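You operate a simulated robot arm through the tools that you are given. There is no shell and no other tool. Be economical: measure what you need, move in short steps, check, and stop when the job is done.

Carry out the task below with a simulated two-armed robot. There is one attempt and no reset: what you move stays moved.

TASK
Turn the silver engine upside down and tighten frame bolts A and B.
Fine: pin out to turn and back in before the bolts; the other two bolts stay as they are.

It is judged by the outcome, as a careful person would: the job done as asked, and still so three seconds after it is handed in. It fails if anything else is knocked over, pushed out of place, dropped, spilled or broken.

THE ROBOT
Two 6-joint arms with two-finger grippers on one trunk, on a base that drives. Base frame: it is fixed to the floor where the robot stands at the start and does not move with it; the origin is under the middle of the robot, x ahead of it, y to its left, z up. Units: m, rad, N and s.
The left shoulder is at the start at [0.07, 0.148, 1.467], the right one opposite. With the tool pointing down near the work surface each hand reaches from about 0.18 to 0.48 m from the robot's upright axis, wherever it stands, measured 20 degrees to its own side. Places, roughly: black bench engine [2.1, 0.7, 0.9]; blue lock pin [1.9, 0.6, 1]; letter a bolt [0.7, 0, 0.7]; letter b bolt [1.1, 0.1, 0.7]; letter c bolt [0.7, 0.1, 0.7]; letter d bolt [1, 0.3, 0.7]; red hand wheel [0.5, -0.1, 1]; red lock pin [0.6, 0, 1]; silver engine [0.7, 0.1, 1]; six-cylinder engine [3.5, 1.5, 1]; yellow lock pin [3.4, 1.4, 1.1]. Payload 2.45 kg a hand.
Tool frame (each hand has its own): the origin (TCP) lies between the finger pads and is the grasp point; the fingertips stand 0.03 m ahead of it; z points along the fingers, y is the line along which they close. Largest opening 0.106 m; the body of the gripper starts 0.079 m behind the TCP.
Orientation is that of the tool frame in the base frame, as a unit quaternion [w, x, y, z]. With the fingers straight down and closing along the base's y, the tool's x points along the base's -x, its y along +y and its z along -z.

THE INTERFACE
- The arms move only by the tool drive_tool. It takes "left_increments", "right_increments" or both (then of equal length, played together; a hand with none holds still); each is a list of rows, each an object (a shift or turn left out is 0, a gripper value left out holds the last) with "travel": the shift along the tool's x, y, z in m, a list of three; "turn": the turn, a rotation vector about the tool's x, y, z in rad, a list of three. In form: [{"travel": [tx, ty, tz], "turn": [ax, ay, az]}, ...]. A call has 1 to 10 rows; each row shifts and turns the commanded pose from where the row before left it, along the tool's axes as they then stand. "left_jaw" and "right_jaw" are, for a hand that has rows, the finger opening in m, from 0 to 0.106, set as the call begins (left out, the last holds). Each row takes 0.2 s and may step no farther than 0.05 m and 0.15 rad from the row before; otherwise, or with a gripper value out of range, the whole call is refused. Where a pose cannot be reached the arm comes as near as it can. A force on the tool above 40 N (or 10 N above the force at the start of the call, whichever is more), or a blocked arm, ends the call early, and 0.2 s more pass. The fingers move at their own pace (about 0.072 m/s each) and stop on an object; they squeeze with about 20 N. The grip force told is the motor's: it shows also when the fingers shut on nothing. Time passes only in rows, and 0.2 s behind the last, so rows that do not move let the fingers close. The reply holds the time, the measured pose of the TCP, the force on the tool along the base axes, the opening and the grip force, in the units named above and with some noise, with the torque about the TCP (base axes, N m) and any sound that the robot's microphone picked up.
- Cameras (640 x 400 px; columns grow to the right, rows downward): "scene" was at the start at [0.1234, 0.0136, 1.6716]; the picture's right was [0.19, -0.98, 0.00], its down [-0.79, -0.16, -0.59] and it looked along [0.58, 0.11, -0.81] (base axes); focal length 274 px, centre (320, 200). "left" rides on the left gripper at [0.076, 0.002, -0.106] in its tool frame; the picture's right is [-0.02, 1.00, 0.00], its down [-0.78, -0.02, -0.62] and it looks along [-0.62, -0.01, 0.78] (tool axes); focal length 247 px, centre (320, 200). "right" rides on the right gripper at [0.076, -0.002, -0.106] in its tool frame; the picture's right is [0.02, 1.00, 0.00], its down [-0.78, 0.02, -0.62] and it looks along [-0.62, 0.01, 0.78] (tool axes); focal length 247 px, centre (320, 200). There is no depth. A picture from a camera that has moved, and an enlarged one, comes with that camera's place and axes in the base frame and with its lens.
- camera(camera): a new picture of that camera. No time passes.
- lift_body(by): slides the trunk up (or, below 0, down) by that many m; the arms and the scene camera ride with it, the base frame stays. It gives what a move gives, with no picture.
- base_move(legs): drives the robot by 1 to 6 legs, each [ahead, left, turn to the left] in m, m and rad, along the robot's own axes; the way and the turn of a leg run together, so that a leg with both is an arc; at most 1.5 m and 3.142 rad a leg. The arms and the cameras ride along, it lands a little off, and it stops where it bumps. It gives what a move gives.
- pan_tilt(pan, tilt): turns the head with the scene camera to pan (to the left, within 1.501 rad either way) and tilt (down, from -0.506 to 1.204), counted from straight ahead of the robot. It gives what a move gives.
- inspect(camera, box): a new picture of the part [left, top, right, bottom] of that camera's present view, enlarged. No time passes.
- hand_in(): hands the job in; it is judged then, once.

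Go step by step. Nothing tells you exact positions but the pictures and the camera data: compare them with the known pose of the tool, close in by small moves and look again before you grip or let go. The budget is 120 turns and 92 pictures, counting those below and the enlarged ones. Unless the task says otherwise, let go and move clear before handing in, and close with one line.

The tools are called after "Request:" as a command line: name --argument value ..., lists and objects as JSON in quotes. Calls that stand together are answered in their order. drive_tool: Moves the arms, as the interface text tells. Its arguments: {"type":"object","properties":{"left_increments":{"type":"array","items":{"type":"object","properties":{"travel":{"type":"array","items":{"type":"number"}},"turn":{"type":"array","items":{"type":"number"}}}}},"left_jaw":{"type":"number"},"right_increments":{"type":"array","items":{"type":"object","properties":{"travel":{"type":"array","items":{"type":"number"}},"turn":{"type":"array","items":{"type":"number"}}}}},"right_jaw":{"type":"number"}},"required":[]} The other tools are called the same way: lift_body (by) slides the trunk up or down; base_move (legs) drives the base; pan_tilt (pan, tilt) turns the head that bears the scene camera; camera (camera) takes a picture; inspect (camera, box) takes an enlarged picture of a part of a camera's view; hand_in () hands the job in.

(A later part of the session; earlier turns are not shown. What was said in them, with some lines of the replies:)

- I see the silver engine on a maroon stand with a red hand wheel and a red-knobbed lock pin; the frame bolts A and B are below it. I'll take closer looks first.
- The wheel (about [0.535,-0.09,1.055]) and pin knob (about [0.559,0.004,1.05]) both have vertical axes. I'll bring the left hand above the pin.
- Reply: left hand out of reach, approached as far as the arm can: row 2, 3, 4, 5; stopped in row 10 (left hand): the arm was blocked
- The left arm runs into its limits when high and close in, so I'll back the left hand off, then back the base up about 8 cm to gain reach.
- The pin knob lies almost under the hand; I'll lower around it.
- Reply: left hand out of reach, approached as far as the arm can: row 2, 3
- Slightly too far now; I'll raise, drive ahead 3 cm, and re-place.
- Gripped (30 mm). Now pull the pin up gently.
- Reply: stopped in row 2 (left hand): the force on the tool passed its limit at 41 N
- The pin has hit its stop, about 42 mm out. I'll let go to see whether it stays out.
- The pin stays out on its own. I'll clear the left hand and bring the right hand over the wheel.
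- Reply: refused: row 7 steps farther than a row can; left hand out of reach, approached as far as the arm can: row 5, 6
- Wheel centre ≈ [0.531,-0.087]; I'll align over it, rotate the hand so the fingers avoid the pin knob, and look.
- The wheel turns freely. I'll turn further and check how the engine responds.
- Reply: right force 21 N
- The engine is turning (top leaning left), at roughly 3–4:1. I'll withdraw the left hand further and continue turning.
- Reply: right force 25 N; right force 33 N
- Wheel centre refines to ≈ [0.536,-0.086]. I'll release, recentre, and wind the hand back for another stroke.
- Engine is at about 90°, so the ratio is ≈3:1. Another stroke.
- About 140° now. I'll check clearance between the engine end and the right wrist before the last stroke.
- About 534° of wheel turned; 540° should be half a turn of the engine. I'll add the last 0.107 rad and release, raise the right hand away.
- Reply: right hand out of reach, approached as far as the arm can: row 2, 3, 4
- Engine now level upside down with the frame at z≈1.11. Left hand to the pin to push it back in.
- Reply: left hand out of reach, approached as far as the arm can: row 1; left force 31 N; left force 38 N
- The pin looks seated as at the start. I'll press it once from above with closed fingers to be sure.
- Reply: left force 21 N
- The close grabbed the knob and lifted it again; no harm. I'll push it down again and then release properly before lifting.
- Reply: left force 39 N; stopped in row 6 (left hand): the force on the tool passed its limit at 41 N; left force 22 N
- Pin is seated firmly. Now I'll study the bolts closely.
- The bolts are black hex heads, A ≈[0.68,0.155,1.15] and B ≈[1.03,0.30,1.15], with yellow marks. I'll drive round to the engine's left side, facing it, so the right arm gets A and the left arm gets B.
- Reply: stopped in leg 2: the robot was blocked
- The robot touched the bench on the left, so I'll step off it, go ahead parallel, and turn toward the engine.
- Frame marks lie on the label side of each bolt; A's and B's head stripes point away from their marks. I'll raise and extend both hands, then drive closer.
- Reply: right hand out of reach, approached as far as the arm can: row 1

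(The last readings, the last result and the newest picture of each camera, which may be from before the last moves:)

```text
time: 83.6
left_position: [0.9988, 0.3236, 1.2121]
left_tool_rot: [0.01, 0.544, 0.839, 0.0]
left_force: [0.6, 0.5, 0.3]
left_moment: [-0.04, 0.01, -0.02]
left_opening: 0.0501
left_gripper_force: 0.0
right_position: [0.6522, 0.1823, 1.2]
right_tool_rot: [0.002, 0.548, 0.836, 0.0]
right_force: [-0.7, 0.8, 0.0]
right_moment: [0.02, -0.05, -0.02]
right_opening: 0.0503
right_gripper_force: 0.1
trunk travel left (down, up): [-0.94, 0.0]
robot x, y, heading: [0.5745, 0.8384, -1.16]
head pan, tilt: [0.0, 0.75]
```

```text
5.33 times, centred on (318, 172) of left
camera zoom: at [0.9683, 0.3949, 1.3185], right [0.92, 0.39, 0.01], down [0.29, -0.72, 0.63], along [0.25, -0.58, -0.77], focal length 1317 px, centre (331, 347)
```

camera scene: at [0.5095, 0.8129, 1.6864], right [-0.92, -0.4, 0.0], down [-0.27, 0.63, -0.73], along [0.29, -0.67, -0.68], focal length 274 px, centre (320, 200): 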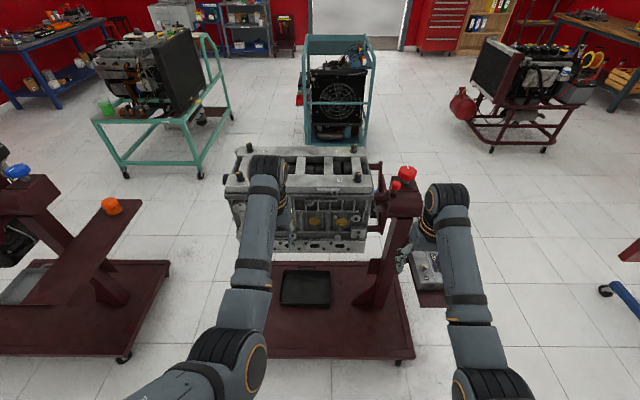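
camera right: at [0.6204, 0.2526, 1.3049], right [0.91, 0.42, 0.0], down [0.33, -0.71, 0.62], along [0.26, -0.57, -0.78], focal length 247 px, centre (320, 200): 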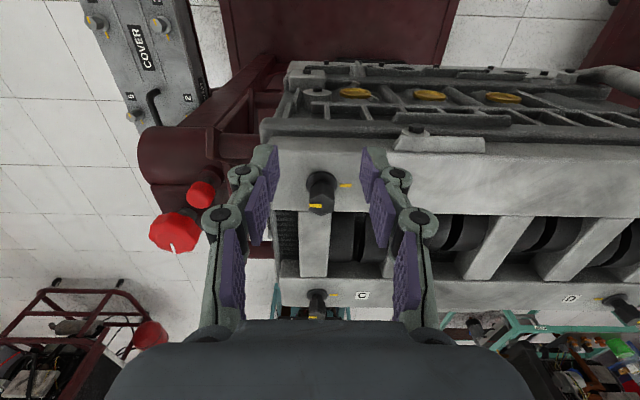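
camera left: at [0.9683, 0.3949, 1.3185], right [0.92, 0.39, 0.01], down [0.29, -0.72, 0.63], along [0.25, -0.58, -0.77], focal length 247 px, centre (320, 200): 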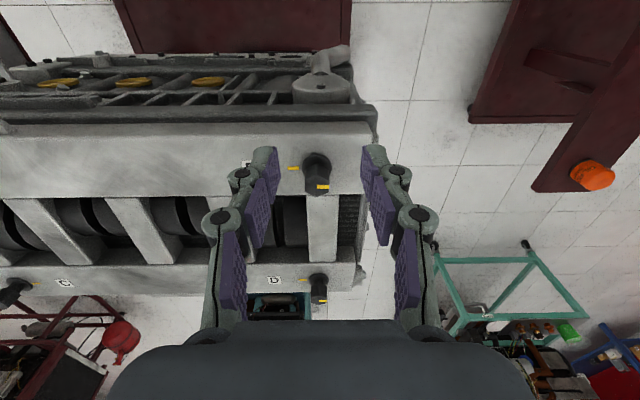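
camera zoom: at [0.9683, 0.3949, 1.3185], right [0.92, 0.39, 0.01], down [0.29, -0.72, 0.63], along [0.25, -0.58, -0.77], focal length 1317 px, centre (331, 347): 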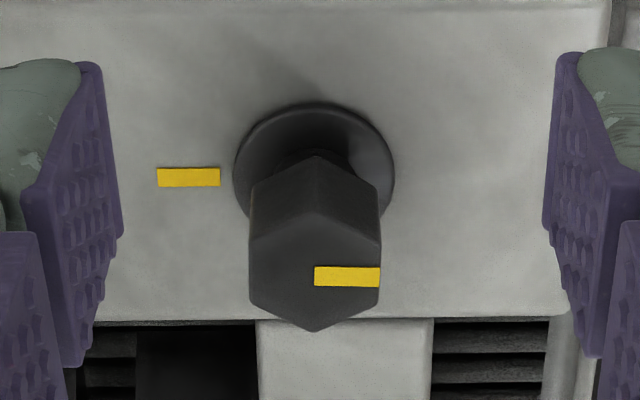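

Both bolts are right under the hands, stripes 180° from their marks: half a turn clockwise each. I'll centre, pre-rotate each hand −60° to another pair of hex flats, and check.

Request:
drive_tool --right_increments '[{"travel": [-0.021, 0.001, 0]}, {"travel": [-0.021, 0, 0]}, {"turn": [0, 0, -0.15]}, {"turn": [0, 0, -0.15]}, {"turn": [0, 0, -0.15]}, {"turn": [0, 0, -0.15]}, {"turn": [0, 0, -0.15]}, {"turn": [0, 0, -0.15]}, {"turn": [0, 0, -0.147]}]' --left_increments '[{"travel": [-0.02, -0.001, 0], "turn": [0.011, 0.017, 0.01]}, {"travel": [-0.02, 0, 0]}, {"turn": [0, 0, -0.15]}, {"turn": [0, 0, -0.15]}, {"turn": [0, 0, -0.15]}, {"turn": [0, 0, -0.15]}, {"turn": [0, 0, -0.15]}, {"turn": [0, 0, -0.15]}, {"turn": [0, 0, -0.147]}]' --left_jaw 0.045 --right_jaw 0.045

Request:
camera --camera "right"

Request:
camera --camera "left"

```text
time: 85.6
left_position: [1.0173, 0.2838, 1.2111]
left_tool_rot: [-0.001, 0.056, 0.998, 0.001]
left_force: [0.4, 0.6, -0.7]
left_moment: [0.0, 0.0, -0.02]
left_opening: 0.0449
left_gripper_force: 0.1
right_position: [0.6724, 0.1428, 1.1991]
right_tool_rot: [-0.001, 0.056, 0.998, -0.001]
right_force: [-0.2, 0.5, 0.0]
right_moment: [0.0, -0.02, -0.04]
right_opening: 0.0449
right_gripper_force: 0.1
trunk travel left (down, up): [-0.94, 0.0]
robot x, y, heading: [0.5748, 0.8399, -1.162]
head pan, tilt: [0.0, 0.75]
```

```text
33 pictures are left
camera right: at [0.5962, 0.1495, 1.304], right [0.09, 1.0, 0.0], down [0.78, -0.07, 0.62], along [0.62, -0.06, -0.78], focal length 247 px, centre (320, 200)
```

right: 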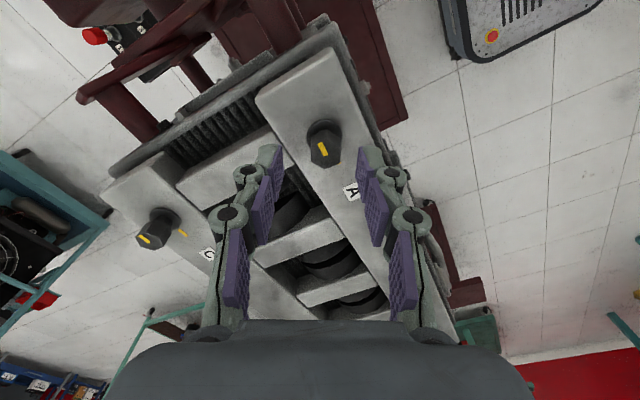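

```text
32 pictures are left
camera left: at [0.9418, 0.2942, 1.3181], right [0.13, 0.99, 0.0], down [0.78, -0.11, 0.62], along [0.61, -0.08, -0.78], focal length 247 px, centre (320, 200)
```

left: 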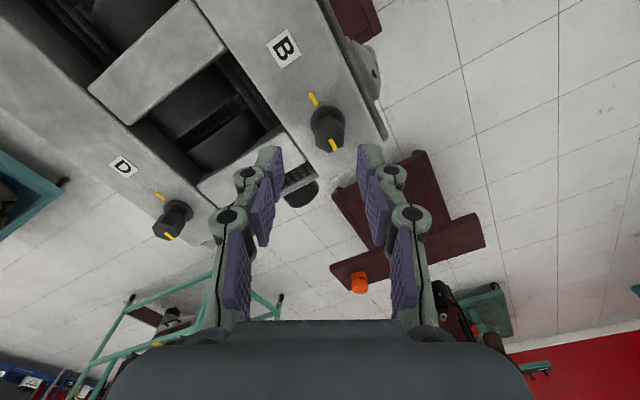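

Request:
drive_tool --right_increments '[{"travel": [0.0027, 0.0025, 0]}, {"travel": [0, 0, 0.01]}, {"travel": [0, 0, 0.01]}, {"travel": [0, 0, 0.006]}]' --left_increments '[{"travel": [0.006, 0.007, 0]}, {"travel": [0, 0, 0.013]}, {"travel": [0, 0, 0.013]}, {"travel": [0, 0, 0.012]}]'

Request:
inspect --camera "right" --box '[230, 110, 410, 250]'

Request:
inspect --camera "left" --box '[230, 110, 410, 250]'

```text
time: 86.6
left_position: [1.0096, 0.2916, 1.1737]
left_tool_rot: [0.0, 0.058, 0.998, 0.001]
left_force: [-0.3, 0.5, 0.4]
left_moment: [0.02, 0.0, 0.03]
left_opening: 0.0448
left_gripper_force: 0.1
right_position: [0.6699, 0.1447, 1.1719]
right_tool_rot: [-0.001, 0.057, 0.998, -0.001]
right_force: [-0.2, 0.7, 1.0]
right_moment: [-0.01, 0.0, 0.02]
right_opening: 0.0448
right_gripper_force: 0.0
trunk travel left (down, up): [-0.94, 0.0]
robot x, y, heading: [0.5717, 0.8374, -1.161]
head pan, tilt: [0.0, 0.75]
```

```text
2.86 times, centred on (320, 180) of right
camera zoom: at [0.5937, 0.1521, 1.2776], right [0.09, 1.0, 0.0], down [0.78, -0.07, 0.62], along [0.62, -0.06, -0.78], focal length 706 px, centre (320, 257)
```

zoom: 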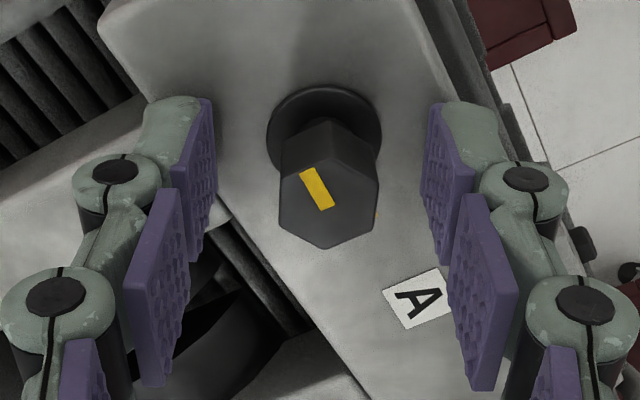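

```text
2.86 times, centred on (320, 180) of left
camera zoom: at [0.9349, 0.3034, 1.2803], right [0.14, 0.99, 0.0], down [0.78, -0.11, 0.62], along [0.61, -0.08, -0.78], focal length 706 px, centre (320, 257)
```

zoom: 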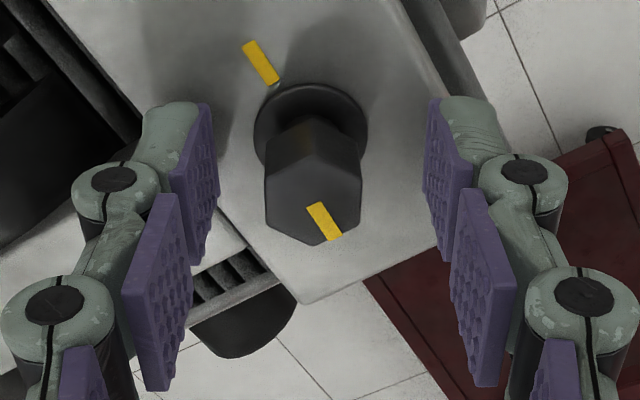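

Flats line up with the fingers. Gripping both heads and beginning to turn clockwise.

Request:
drive_tool --right_increments '[{}, {}, {}]' --left_increments '[{}, {}, {}]' --left_jaw 0.0 --right_jaw 0.0

Request:
drive_tool --right_increments '[{"turn": [0, 0, 0.13]}, {"turn": [0, 0, 0.13]}, {"turn": [0, 0, 0.13]}, {"turn": [0, 0, 0.13]}]' --left_increments '[{"turn": [0, 0, 0.13]}, {"turn": [0, 0, 0.13]}, {"turn": [0, 0, 0.13]}, {"turn": [0, 0, 0.13]}]'

Request:
inspect --camera "right" --box '[230, 110, 410, 250]'

Request:
inspect --camera "left" --box '[230, 110, 410, 250]'

```text
time: 87.4
left_position: [1.0105, 0.2902, 1.1748]
left_tool_rot: [0.0, 0.059, 0.998, -0.001]
left_force: [2.2, -25.9, -8.8]
left_moment: [-0.87, -0.24, -0.03]
left_opening: 0.0183
left_gripper_force: 43.4
right_position: [0.6705, 0.1457, 1.1718]
right_tool_rot: [-0.001, 0.057, 0.998, 0.001]
right_force: [-2.9, 25.9, 9.2]
right_moment: [0.08, 0.06, 0.07]
right_opening: 0.0186
right_gripper_force: 43.5
trunk travel left (down, up): [-0.94, 0.0]
robot x, y, heading: [0.5731, 0.8359, -1.161]
head pan, tilt: [0.0, 0.75]
```

```text
time: 88.4
left_position: [1.0105, 0.2907, 1.1736]
left_tool_rot: [-0.001, 0.314, 0.949, -0.001]
left_force: [-8.7, -20.7, 1.0]
left_moment: [-1.19, -0.64, -0.05]
left_opening: 0.0181
left_gripper_force: 43.3
right_position: [0.6698, 0.147, 1.1706]
right_tool_rot: [0.0, 0.313, 0.95, 0.0]
right_force: [7.8, 20.9, -4.1]
right_moment: [-0.19, -0.67, 0.05]
right_opening: 0.0183
right_gripper_force: 43.0
trunk travel left (down, up): [-0.94, 0.0]
robot x, y, heading: [0.5739, 0.8384, -1.163]
head pan, tilt: [0.0, 0.75]
```

```text
2.86 times, centred on (320, 180) of right
camera zoom: at [0.6075, 0.1901, 1.2774], right [0.58, 0.82, 0.0], down [0.64, -0.45, 0.62], along [0.51, -0.36, -0.78], focal length 706 px, centre (320, 257)
```

zoom: 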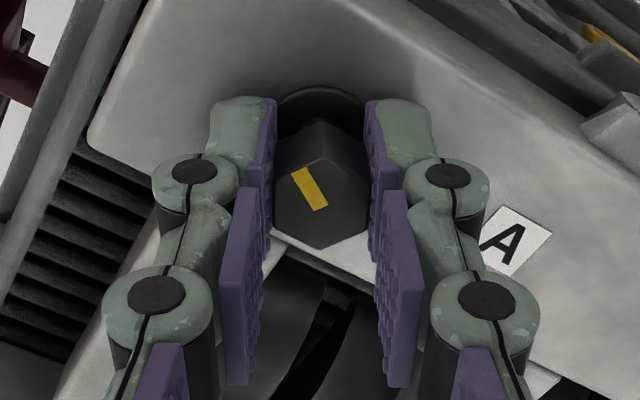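

```text
2.86 times, centred on (320, 180) of left
camera zoom: at [0.9502, 0.3388, 1.2807], right [0.61, 0.79, 0.0], down [0.62, -0.48, 0.62], along [0.49, -0.38, -0.78], focal length 706 px, centre (320, 257)
```

zoom: 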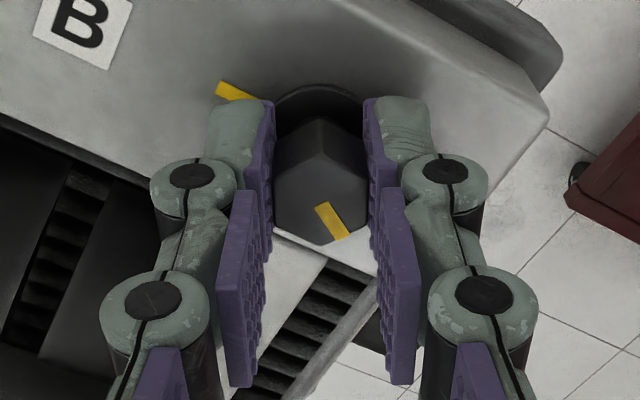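

Both bolts turn with the hands. Continuing the stroke.

Request:
drive_tool --right_increments '[{"turn": [0, 0, 0.13]}, {"turn": [0, 0, 0.13]}, {"turn": [0, 0, 0.13]}, {"turn": [0, 0, 0.13]}, {"turn": [0, 0, 0.13]}, {"turn": [0, 0, 0.13]}, {"turn": [0, 0, 0.13]}, {"turn": [0, 0, 0.13]}]' --left_increments '[{"turn": [0, 0, 0.13]}, {"turn": [0, 0, 0.13]}, {"turn": [0, 0, 0.13]}, {"turn": [0, 0, 0.13]}, {"turn": [0, 0, 0.13]}, {"turn": [0, 0, 0.13]}, {"turn": [0, 0, 0.13]}, {"turn": [0, 0, 0.13]}]'

Request:
drive_tool --right_increments '[{"turn": [0, 0, 0.13]}, {"turn": [0, 0, 0.13]}, {"turn": [0, 0, 0.13]}, {"turn": [0, 0, 0.13]}]' --left_increments '[{"turn": [0, 0, 0.13]}, {"turn": [0, 0, 0.13]}, {"turn": [0, 0, 0.13]}, {"turn": [0, 0, 0.13]}]'

Request:
inspect --camera "right" --box '[230, 110, 410, 250]'

Request:
inspect --camera "left" --box '[230, 110, 410, 250]'

```text
time: 90.2
left_position: [1.0115, 0.2914, 1.1739]
left_tool_rot: [0.0, 0.744, 0.668, 0.0]
left_force: [-14.3, -14.7, 10.7]
left_moment: [0.71, -0.05, -0.01]
left_opening: 0.0182
left_gripper_force: 44.0
right_position: [0.6696, 0.1454, 1.1722]
right_tool_rot: [0.001, 0.743, 0.669, 0.002]
right_force: [17.8, 16.5, -8.5]
right_moment: [1.34, -0.6, 0.04]
right_opening: 0.0183
right_gripper_force: 43.8
trunk travel left (down, up): [-0.94, 0.0]
robot x, y, heading: [0.5756, 0.8373, -1.16]
head pan, tilt: [0.0, 0.75]
```

```text
time: 91.2
left_position: [1.0119, 0.2916, 1.1732]
left_tool_rot: [-0.001, 0.891, 0.455, 0.0]
left_force: [-11.0, -9.7, 13.3]
left_moment: [0.35, -0.72, 0.02]
left_opening: 0.0184
left_gripper_force: 43.6
right_position: [0.6708, 0.1451, 1.1731]
right_tool_rot: [0.001, 0.89, 0.455, 0.0]
right_force: [17.9, 10.4, -9.5]
right_moment: [0.67, -1.18, 0.01]
right_opening: 0.0183
right_gripper_force: 43.7
trunk travel left (down, up): [-0.94, 0.0]
robot x, y, heading: [0.5784, 0.837, -1.158]
head pan, tilt: [0.0, 0.75]
```

```text
2.86 times, centred on (320, 180) of right
camera zoom: at [0.714, 0.209, 1.2779], right [0.82, -0.57, 0.0], down [-0.45, -0.64, 0.62], along [-0.35, -0.51, -0.78], focal length 706 px, centre (320, 257)
```

zoom: 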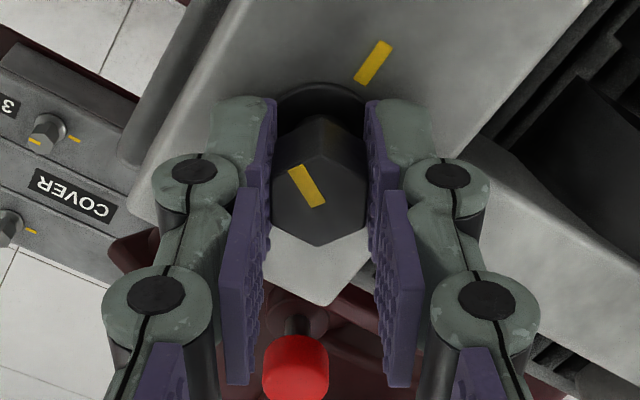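

```text
2.86 times, centred on (320, 180) of left
camera zoom: at [1.0586, 0.353, 1.2803], right [0.8, -0.6, 0.0], down [-0.47, -0.63, 0.62], along [-0.38, -0.49, -0.78], focal length 706 px, centre (320, 257)
```

zoom: 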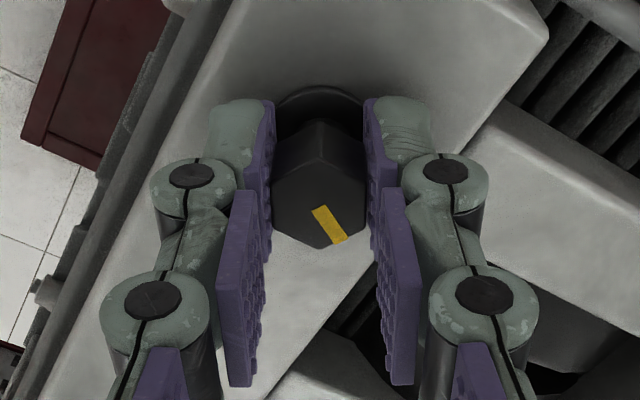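

Two thirds of the half-turn are done. Releasing, backing 60°, and regripping for the rest.

Request:
drive_tool --right_increments '[{}, {}, {"turn": [0, 0, -0.15]}, {"turn": [0, 0, -0.15]}, {"turn": [0, 0, -0.15]}, {"turn": [0, 0, -0.15]}, {"turn": [0, 0, -0.15]}, {"turn": [0, 0, -0.15]}, {"turn": [0, 0, -0.147]}]' --left_increments '[{}, {}, {"turn": [0, 0, -0.15]}, {"turn": [0, 0, -0.15]}, {"turn": [0, 0, -0.15]}, {"turn": [0, 0, -0.15]}, {"turn": [0, 0, -0.15]}, {"turn": [0, 0, -0.15]}, {"turn": [0, 0, -0.147]}]' --left_jaw 0.045 --right_jaw 0.045

Request:
inspect --camera "right" --box '[230, 110, 410, 250]'

Request:
inspect --camera "left" --box '[230, 110, 410, 250]'

```text
time: 93.2
left_position: [1.0103, 0.2904, 1.1729]
left_tool_rot: [-0.002, 0.542, 0.84, 0.001]
left_force: [-0.4, -0.1, 0.3]
left_moment: [0.04, -0.03, 0.01]
left_opening: 0.0452
left_gripper_force: 0.1
right_position: [0.6696, 0.1458, 1.1716]
right_tool_rot: [0.0, 0.542, 0.84, -0.001]
right_force: [-0.4, 0.3, 0.6]
right_moment: [0.01, -0.04, -0.03]
right_opening: 0.0451
right_gripper_force: 0.0
trunk travel left (down, up): [-0.94, 0.0]
robot x, y, heading: [0.5761, 0.8411, -1.162]
head pan, tilt: [0.0, 0.75]
```

```text
2.86 times, centred on (320, 180) of right
camera zoom: at [0.6366, 0.2147, 1.2782], right [0.9, 0.43, 0.0], down [0.34, -0.71, 0.62], along [0.27, -0.56, -0.78], focal length 706 px, centre (320, 257)
```

zoom: 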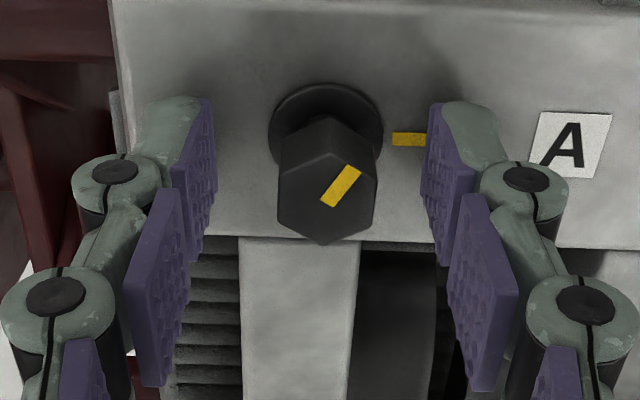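

```text
2.86 times, centred on (320, 180) of left
camera zoom: at [0.9822, 0.3615, 1.2802], right [0.92, 0.39, 0.0], down [0.31, -0.72, 0.62], along [0.24, -0.57, -0.79], focal length 706 px, centre (320, 257)
```

zoom: 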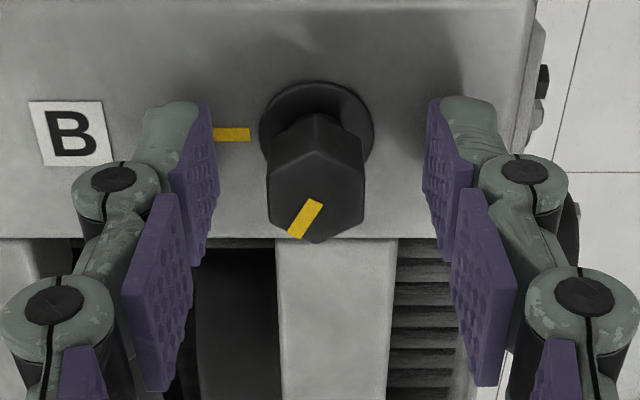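

60° remain on each. Gripping and finishing the turn.

Request:
drive_tool --right_increments '[{}, {}, {}, {"turn": [0, 0, 0.13]}, {"turn": [0, 0, 0.13]}, {"turn": [0, 0, 0.13]}, {"turn": [0, 0, 0.13]}, {"turn": [0, 0, 0.13]}, {"turn": [0, 0, 0.13]}]' --left_increments '[{}, {}, {}, {"turn": [0, 0, 0.13]}, {"turn": [0, 0, 0.13]}, {"turn": [0, 0, 0.13]}, {"turn": [0, 0, 0.13]}, {"turn": [0, 0, 0.13]}, {"turn": [0, 0, 0.13]}]' --left_jaw 0.0 --right_jaw 0.0

Request:
drive_tool --right_increments '[{"turn": [0, 0, 0.13]}, {"turn": [0, 0, 0.13]}, {}]' --left_increments '[{"turn": [0, 0, 0.13]}, {"turn": [0, 0, 0.13]}, {}]'

Request:
inspect --camera "right" --box '[230, 110, 410, 250]'

Request:
inspect --camera "left" --box '[230, 110, 410, 250]'

```text
time: 95.2
left_position: [1.0105, 0.2899, 1.1731]
left_tool_rot: [-0.001, 0.823, 0.568, -0.001]
left_force: [-9.6, -21.1, -11.5]
left_moment: [0.06, -0.36, 0.03]
left_opening: 0.0184
left_gripper_force: 43.9
right_position: [0.67, 0.1453, 1.1722]
right_tool_rot: [0.0, 0.822, 0.57, -0.001]
right_force: [11.4, 20.2, 13.5]
right_moment: [0.93, -0.73, 0.02]
right_opening: 0.0185
right_gripper_force: 43.4
trunk travel left (down, up): [-0.94, 0.0]
robot x, y, heading: [0.5743, 0.8361, -1.156]
head pan, tilt: [0.0, 0.75]
```

```text
time: 96.0
left_position: [1.0107, 0.291, 1.1738]
left_tool_rot: [-0.001, 0.889, 0.457, -0.001]
left_force: [-13.6, -20.8, -10.1]
left_moment: [-0.19, -0.45, -0.03]
left_opening: 0.0186
left_gripper_force: 43.0
right_position: [0.6704, 0.1459, 1.1722]
right_tool_rot: [0.001, 0.889, 0.458, 0.0]
right_force: [12.3, 16.8, 13.3]
right_moment: [0.64, -0.92, -0.01]
right_opening: 0.0183
right_gripper_force: 43.8
trunk travel left (down, up): [-0.94, 0.0]
robot x, y, heading: [0.573, 0.8388, -1.154]
head pan, tilt: [0.0, 0.75]
```

```text
2.86 times, centred on (320, 180) of right
camera zoom: at [0.7135, 0.2089, 1.2776], right [0.83, -0.56, 0.0], down [-0.44, -0.65, 0.62], along [-0.35, -0.51, -0.78], focal length 706 px, centre (320, 257)
```

zoom: 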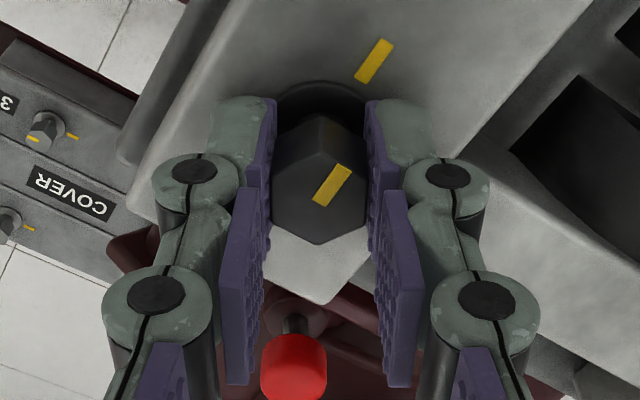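

```text
2.86 times, centred on (320, 180) of left
camera zoom: at [1.058, 0.3526, 1.2802], right [0.8, -0.6, 0.0], down [-0.47, -0.63, 0.62], along [-0.37, -0.5, -0.78], focal length 706 px, centre (320, 257)
```

zoom: 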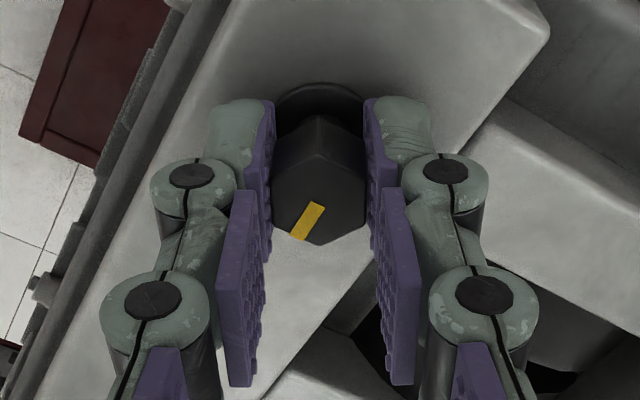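

Stripes now point at their marks. A slight extra nudge to feel whether they are at their stop.

Request:
drive_tool --right_increments '[{"turn": [0, 0, 0.03]}, {"turn": [0, 0, 0.03]}, {}]' --left_increments '[{"turn": [0, 0, 0.03]}, {"turn": [0, 0, 0.03]}, {}]'

```text
time: 96.8
left_position: [1.0119, 0.2906, 1.1729]
left_tool_rot: [-0.002, 0.902, 0.432, 0.0]
left_force: [-15.9, -11.3, -4.6]
left_moment: [-0.61, 0.03, 0.22]
left_opening: 0.018
left_gripper_force: 43.8
right_position: [0.6706, 0.1444, 1.1716]
right_tool_rot: [0.003, 0.902, 0.433, -0.001]
right_force: [15.3, 4.9, 10.6]
right_moment: [0.34, -0.91, 0.23]
right_opening: 0.0184
right_gripper_force: 44.0
trunk travel left (down, up): [-0.94, 0.0]
robot x, y, heading: [0.5763, 0.8389, -1.156]
head pan, tilt: [0.0, 0.75]
```

Both show a reaction torque of about 0.22 N·m, so they're at their stop. One more firm nudge.

Request:
drive_tool --right_increments '[{"turn": [0, 0, 0.03]}, {"turn": [0, 0, 0.03]}, {}]' --left_increments '[{"turn": [0, 0, 0.03]}, {"turn": [0, 0, 0.03]}, {}]'

Request:
inspect --camera "right" --box '[230, 110, 410, 250]'

```text
time: 97.6
left_position: [1.0119, 0.2905, 1.1731]
left_tool_rot: [-0.002, 0.914, 0.405, 0.002]
left_force: [-11.9, 4.5, 5.8]
left_moment: [-0.1, -0.15, 0.38]
left_opening: 0.0185
left_gripper_force: 43.9
right_position: [0.6693, 0.1446, 1.1718]
right_tool_rot: [0.001, 0.915, 0.404, -0.001]
right_force: [15.8, -6.3, 0.4]
right_moment: [0.03, -0.9, 0.32]
right_opening: 0.0181
right_gripper_force: 44.0
trunk travel left (down, up): [-0.94, 0.0]
robot x, y, heading: [0.5762, 0.8397, -1.157]
head pan, tilt: [0.0, 0.75]
```

```text
2.86 times, centred on (320, 180) of right
camera zoom: at [0.7204, 0.2029, 1.2773], right [0.75, -0.66, 0.0], down [-0.51, -0.59, 0.62], along [-0.41, -0.47, -0.78], focal length 706 px, centre (320, 257)
```

zoom: 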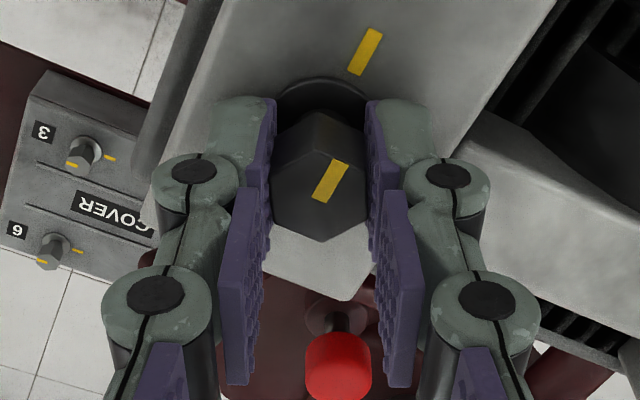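

Tight. Opening and raising both hands, then checking.

Request:
drive_tool --right_increments '[{}, {}, {}]' --left_increments '[{}, {}, {}]' --left_jaw 0.06 --right_jaw 0.06

Request:
drive_tool --right_increments '[{"travel": [0, 0, -0.02]}, {"travel": [0, 0, -0.02]}, {"turn": [0, 0, -0.15]}, {"turn": [0, 0, -0.15]}, {"turn": [0, 0, -0.15]}, {"turn": [0, 0, -0.15]}, {"turn": [0, 0, -0.15]}, {"turn": [0, 0, -0.15]}, {"turn": [0, 0, -0.15]}]' --left_increments '[{"travel": [0, 0, -0.02]}, {"travel": [0, 0, -0.02]}, {"turn": [0, 0, -0.15]}, {"turn": [0, 0, -0.15]}, {"turn": [0, 0, -0.15]}, {"turn": [0, 0, -0.15]}, {"turn": [0, 0, -0.15]}, {"turn": [0, 0, -0.15]}, {"turn": [0, 0, -0.15]}]'

Request:
inspect --camera "right" --box '[230, 110, 410, 250]'

Request:
inspect --camera "left" --box '[230, 110, 410, 250]'

```text
time: 98.4
left_position: [1.0116, 0.2913, 1.173]
left_tool_rot: [-0.002, 0.915, 0.404, 0.0]
left_force: [0.3, 0.3, -0.2]
left_moment: [0.01, -0.03, 0.01]
left_opening: 0.0603
left_gripper_force: 0.0
right_position: [0.6686, 0.1442, 1.1713]
right_tool_rot: [0.001, 0.915, 0.404, -0.001]
right_force: [0.4, 0.7, 0.1]
right_moment: [-0.03, 0.04, 0.01]
right_opening: 0.0601
right_gripper_force: 0.0
trunk travel left (down, up): [-0.94, 0.0]
robot x, y, heading: [0.576, 0.8395, -1.162]
head pan, tilt: [0.0, 0.75]
```

```text
time: 100.4
left_position: [1.0106, 0.2907, 1.2127]
left_tool_rot: [-0.001, 0.588, 0.809, 0.002]
left_force: [0.6, 0.7, 0.1]
left_moment: [-0.02, 0.02, 0.01]
left_opening: 0.0598
left_gripper_force: 0.2
right_position: [0.6694, 0.1454, 1.2123]
right_tool_rot: [0.0, 0.588, 0.809, -0.001]
right_force: [-0.6, -0.4, 0.0]
right_moment: [-0.01, 0.01, -0.02]
right_opening: 0.0599
right_gripper_force: 0.0
trunk travel left (down, up): [-0.94, 0.0]
robot x, y, heading: [0.5758, 0.8389, -1.159]
head pan, tilt: [0.0, 0.75]
```

```text
2.86 times, centred on (320, 180) of right
camera zoom: at [0.6448, 0.2177, 1.3176], right [0.94, 0.33, 0.0], down [0.26, -0.74, 0.62], along [0.2, -0.59, -0.78], focal length 706 px, centre (320, 257)
```

zoom: 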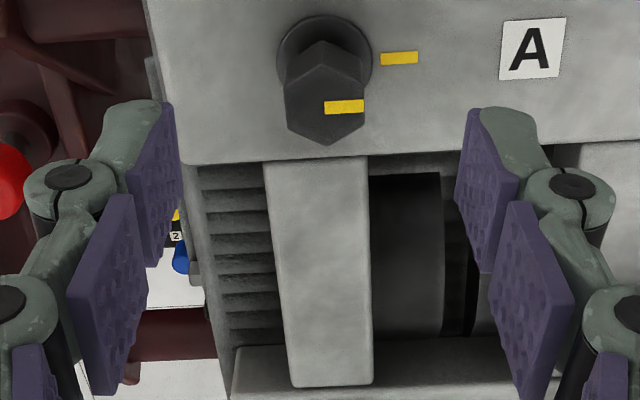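

```text
2.86 times, centred on (320, 180) of left
camera zoom: at [0.9897, 0.3646, 1.3203], right [0.96, 0.29, 0.0], down [0.23, -0.75, 0.62], along [0.18, -0.59, -0.79], focal length 706 px, centre (320, 257)
```

zoom: 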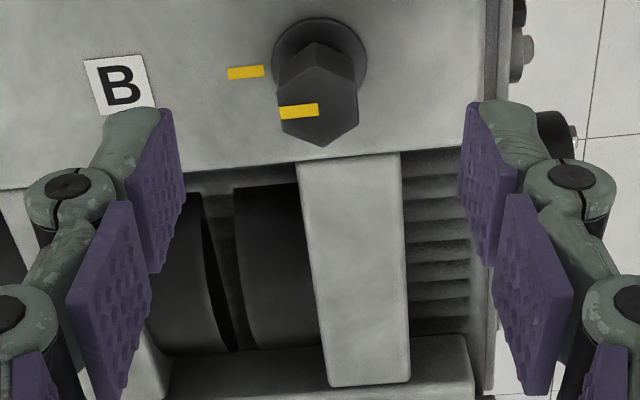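

Both stripes line up with their marks. I'll back off clear and take a last look, including at the pin.

Request:
base_move --legs '[[-0.13, 0, 0]]'

Request:
camera --camera "scene"

Request:
inspect --camera "scene" --box '[340, 140, 440, 220]'

```text
time: 101.7
left_position: [0.9602, 0.4081, 1.2118]
left_tool_rot: [-0.002, 0.589, 0.808, 0.001]
left_force: [0.7, 0.1, -0.9]
left_moment: [0.01, -0.01, 0.0]
left_opening: 0.0601
left_gripper_force: 0.1
right_position: [0.6168, 0.2636, 1.2101]
right_tool_rot: [-0.001, 0.588, 0.809, 0.0]
right_force: [0.2, 0.5, -0.3]
right_moment: [0.01, 0.02, 0.04]
right_opening: 0.0601
right_gripper_force: 0.1
trunk travel left (down, up): [-0.94, 0.0]
robot x, y, heading: [0.5223, 0.9624, -1.161]
head pan, tilt: [0.0, 0.75]
```

```text
18 pictures are left
camera scene: at [0.5789, 0.832, 1.686], right [-0.92, -0.4, 0.0], down [-0.27, 0.63, -0.73], along [0.29, -0.67, -0.68], focal length 274 px, centre (320, 200)
```

scene: 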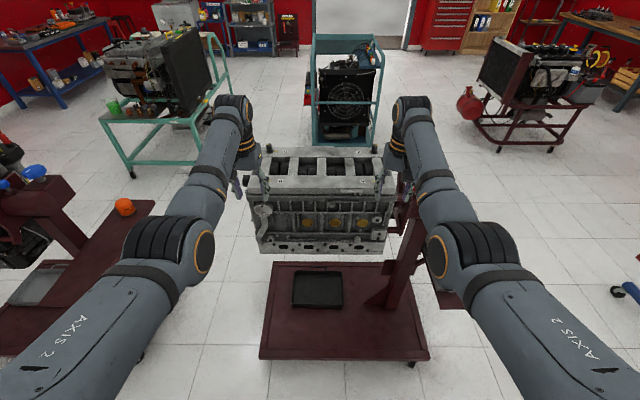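

```text
5.00 times, centred on (390, 180) of scene
camera zoom: at [0.5789, 0.832, 1.686], right [-0.92, -0.4, 0.0], down [-0.27, 0.63, -0.73], along [0.29, -0.67, -0.68], focal length 1369 px, centre (-30, 300)
```

zoom: 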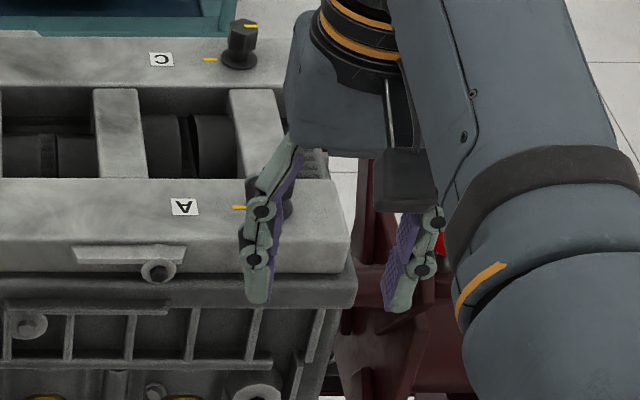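

The engine sits level upside down, the pin is seated, A and B are tight, and the hands are clear, so I'm handing in.

Request:
hand_in

```text
The job is handed in.
```

The silver engine is upside down with the red lock pin back in. Frame bolts A and B are tightened to their stops, stripes on their marks, and C and D were not touched. While driving round to the far side, the robot bumped into the workbench on its left and stopped there. I saw nothing disturbed on it.
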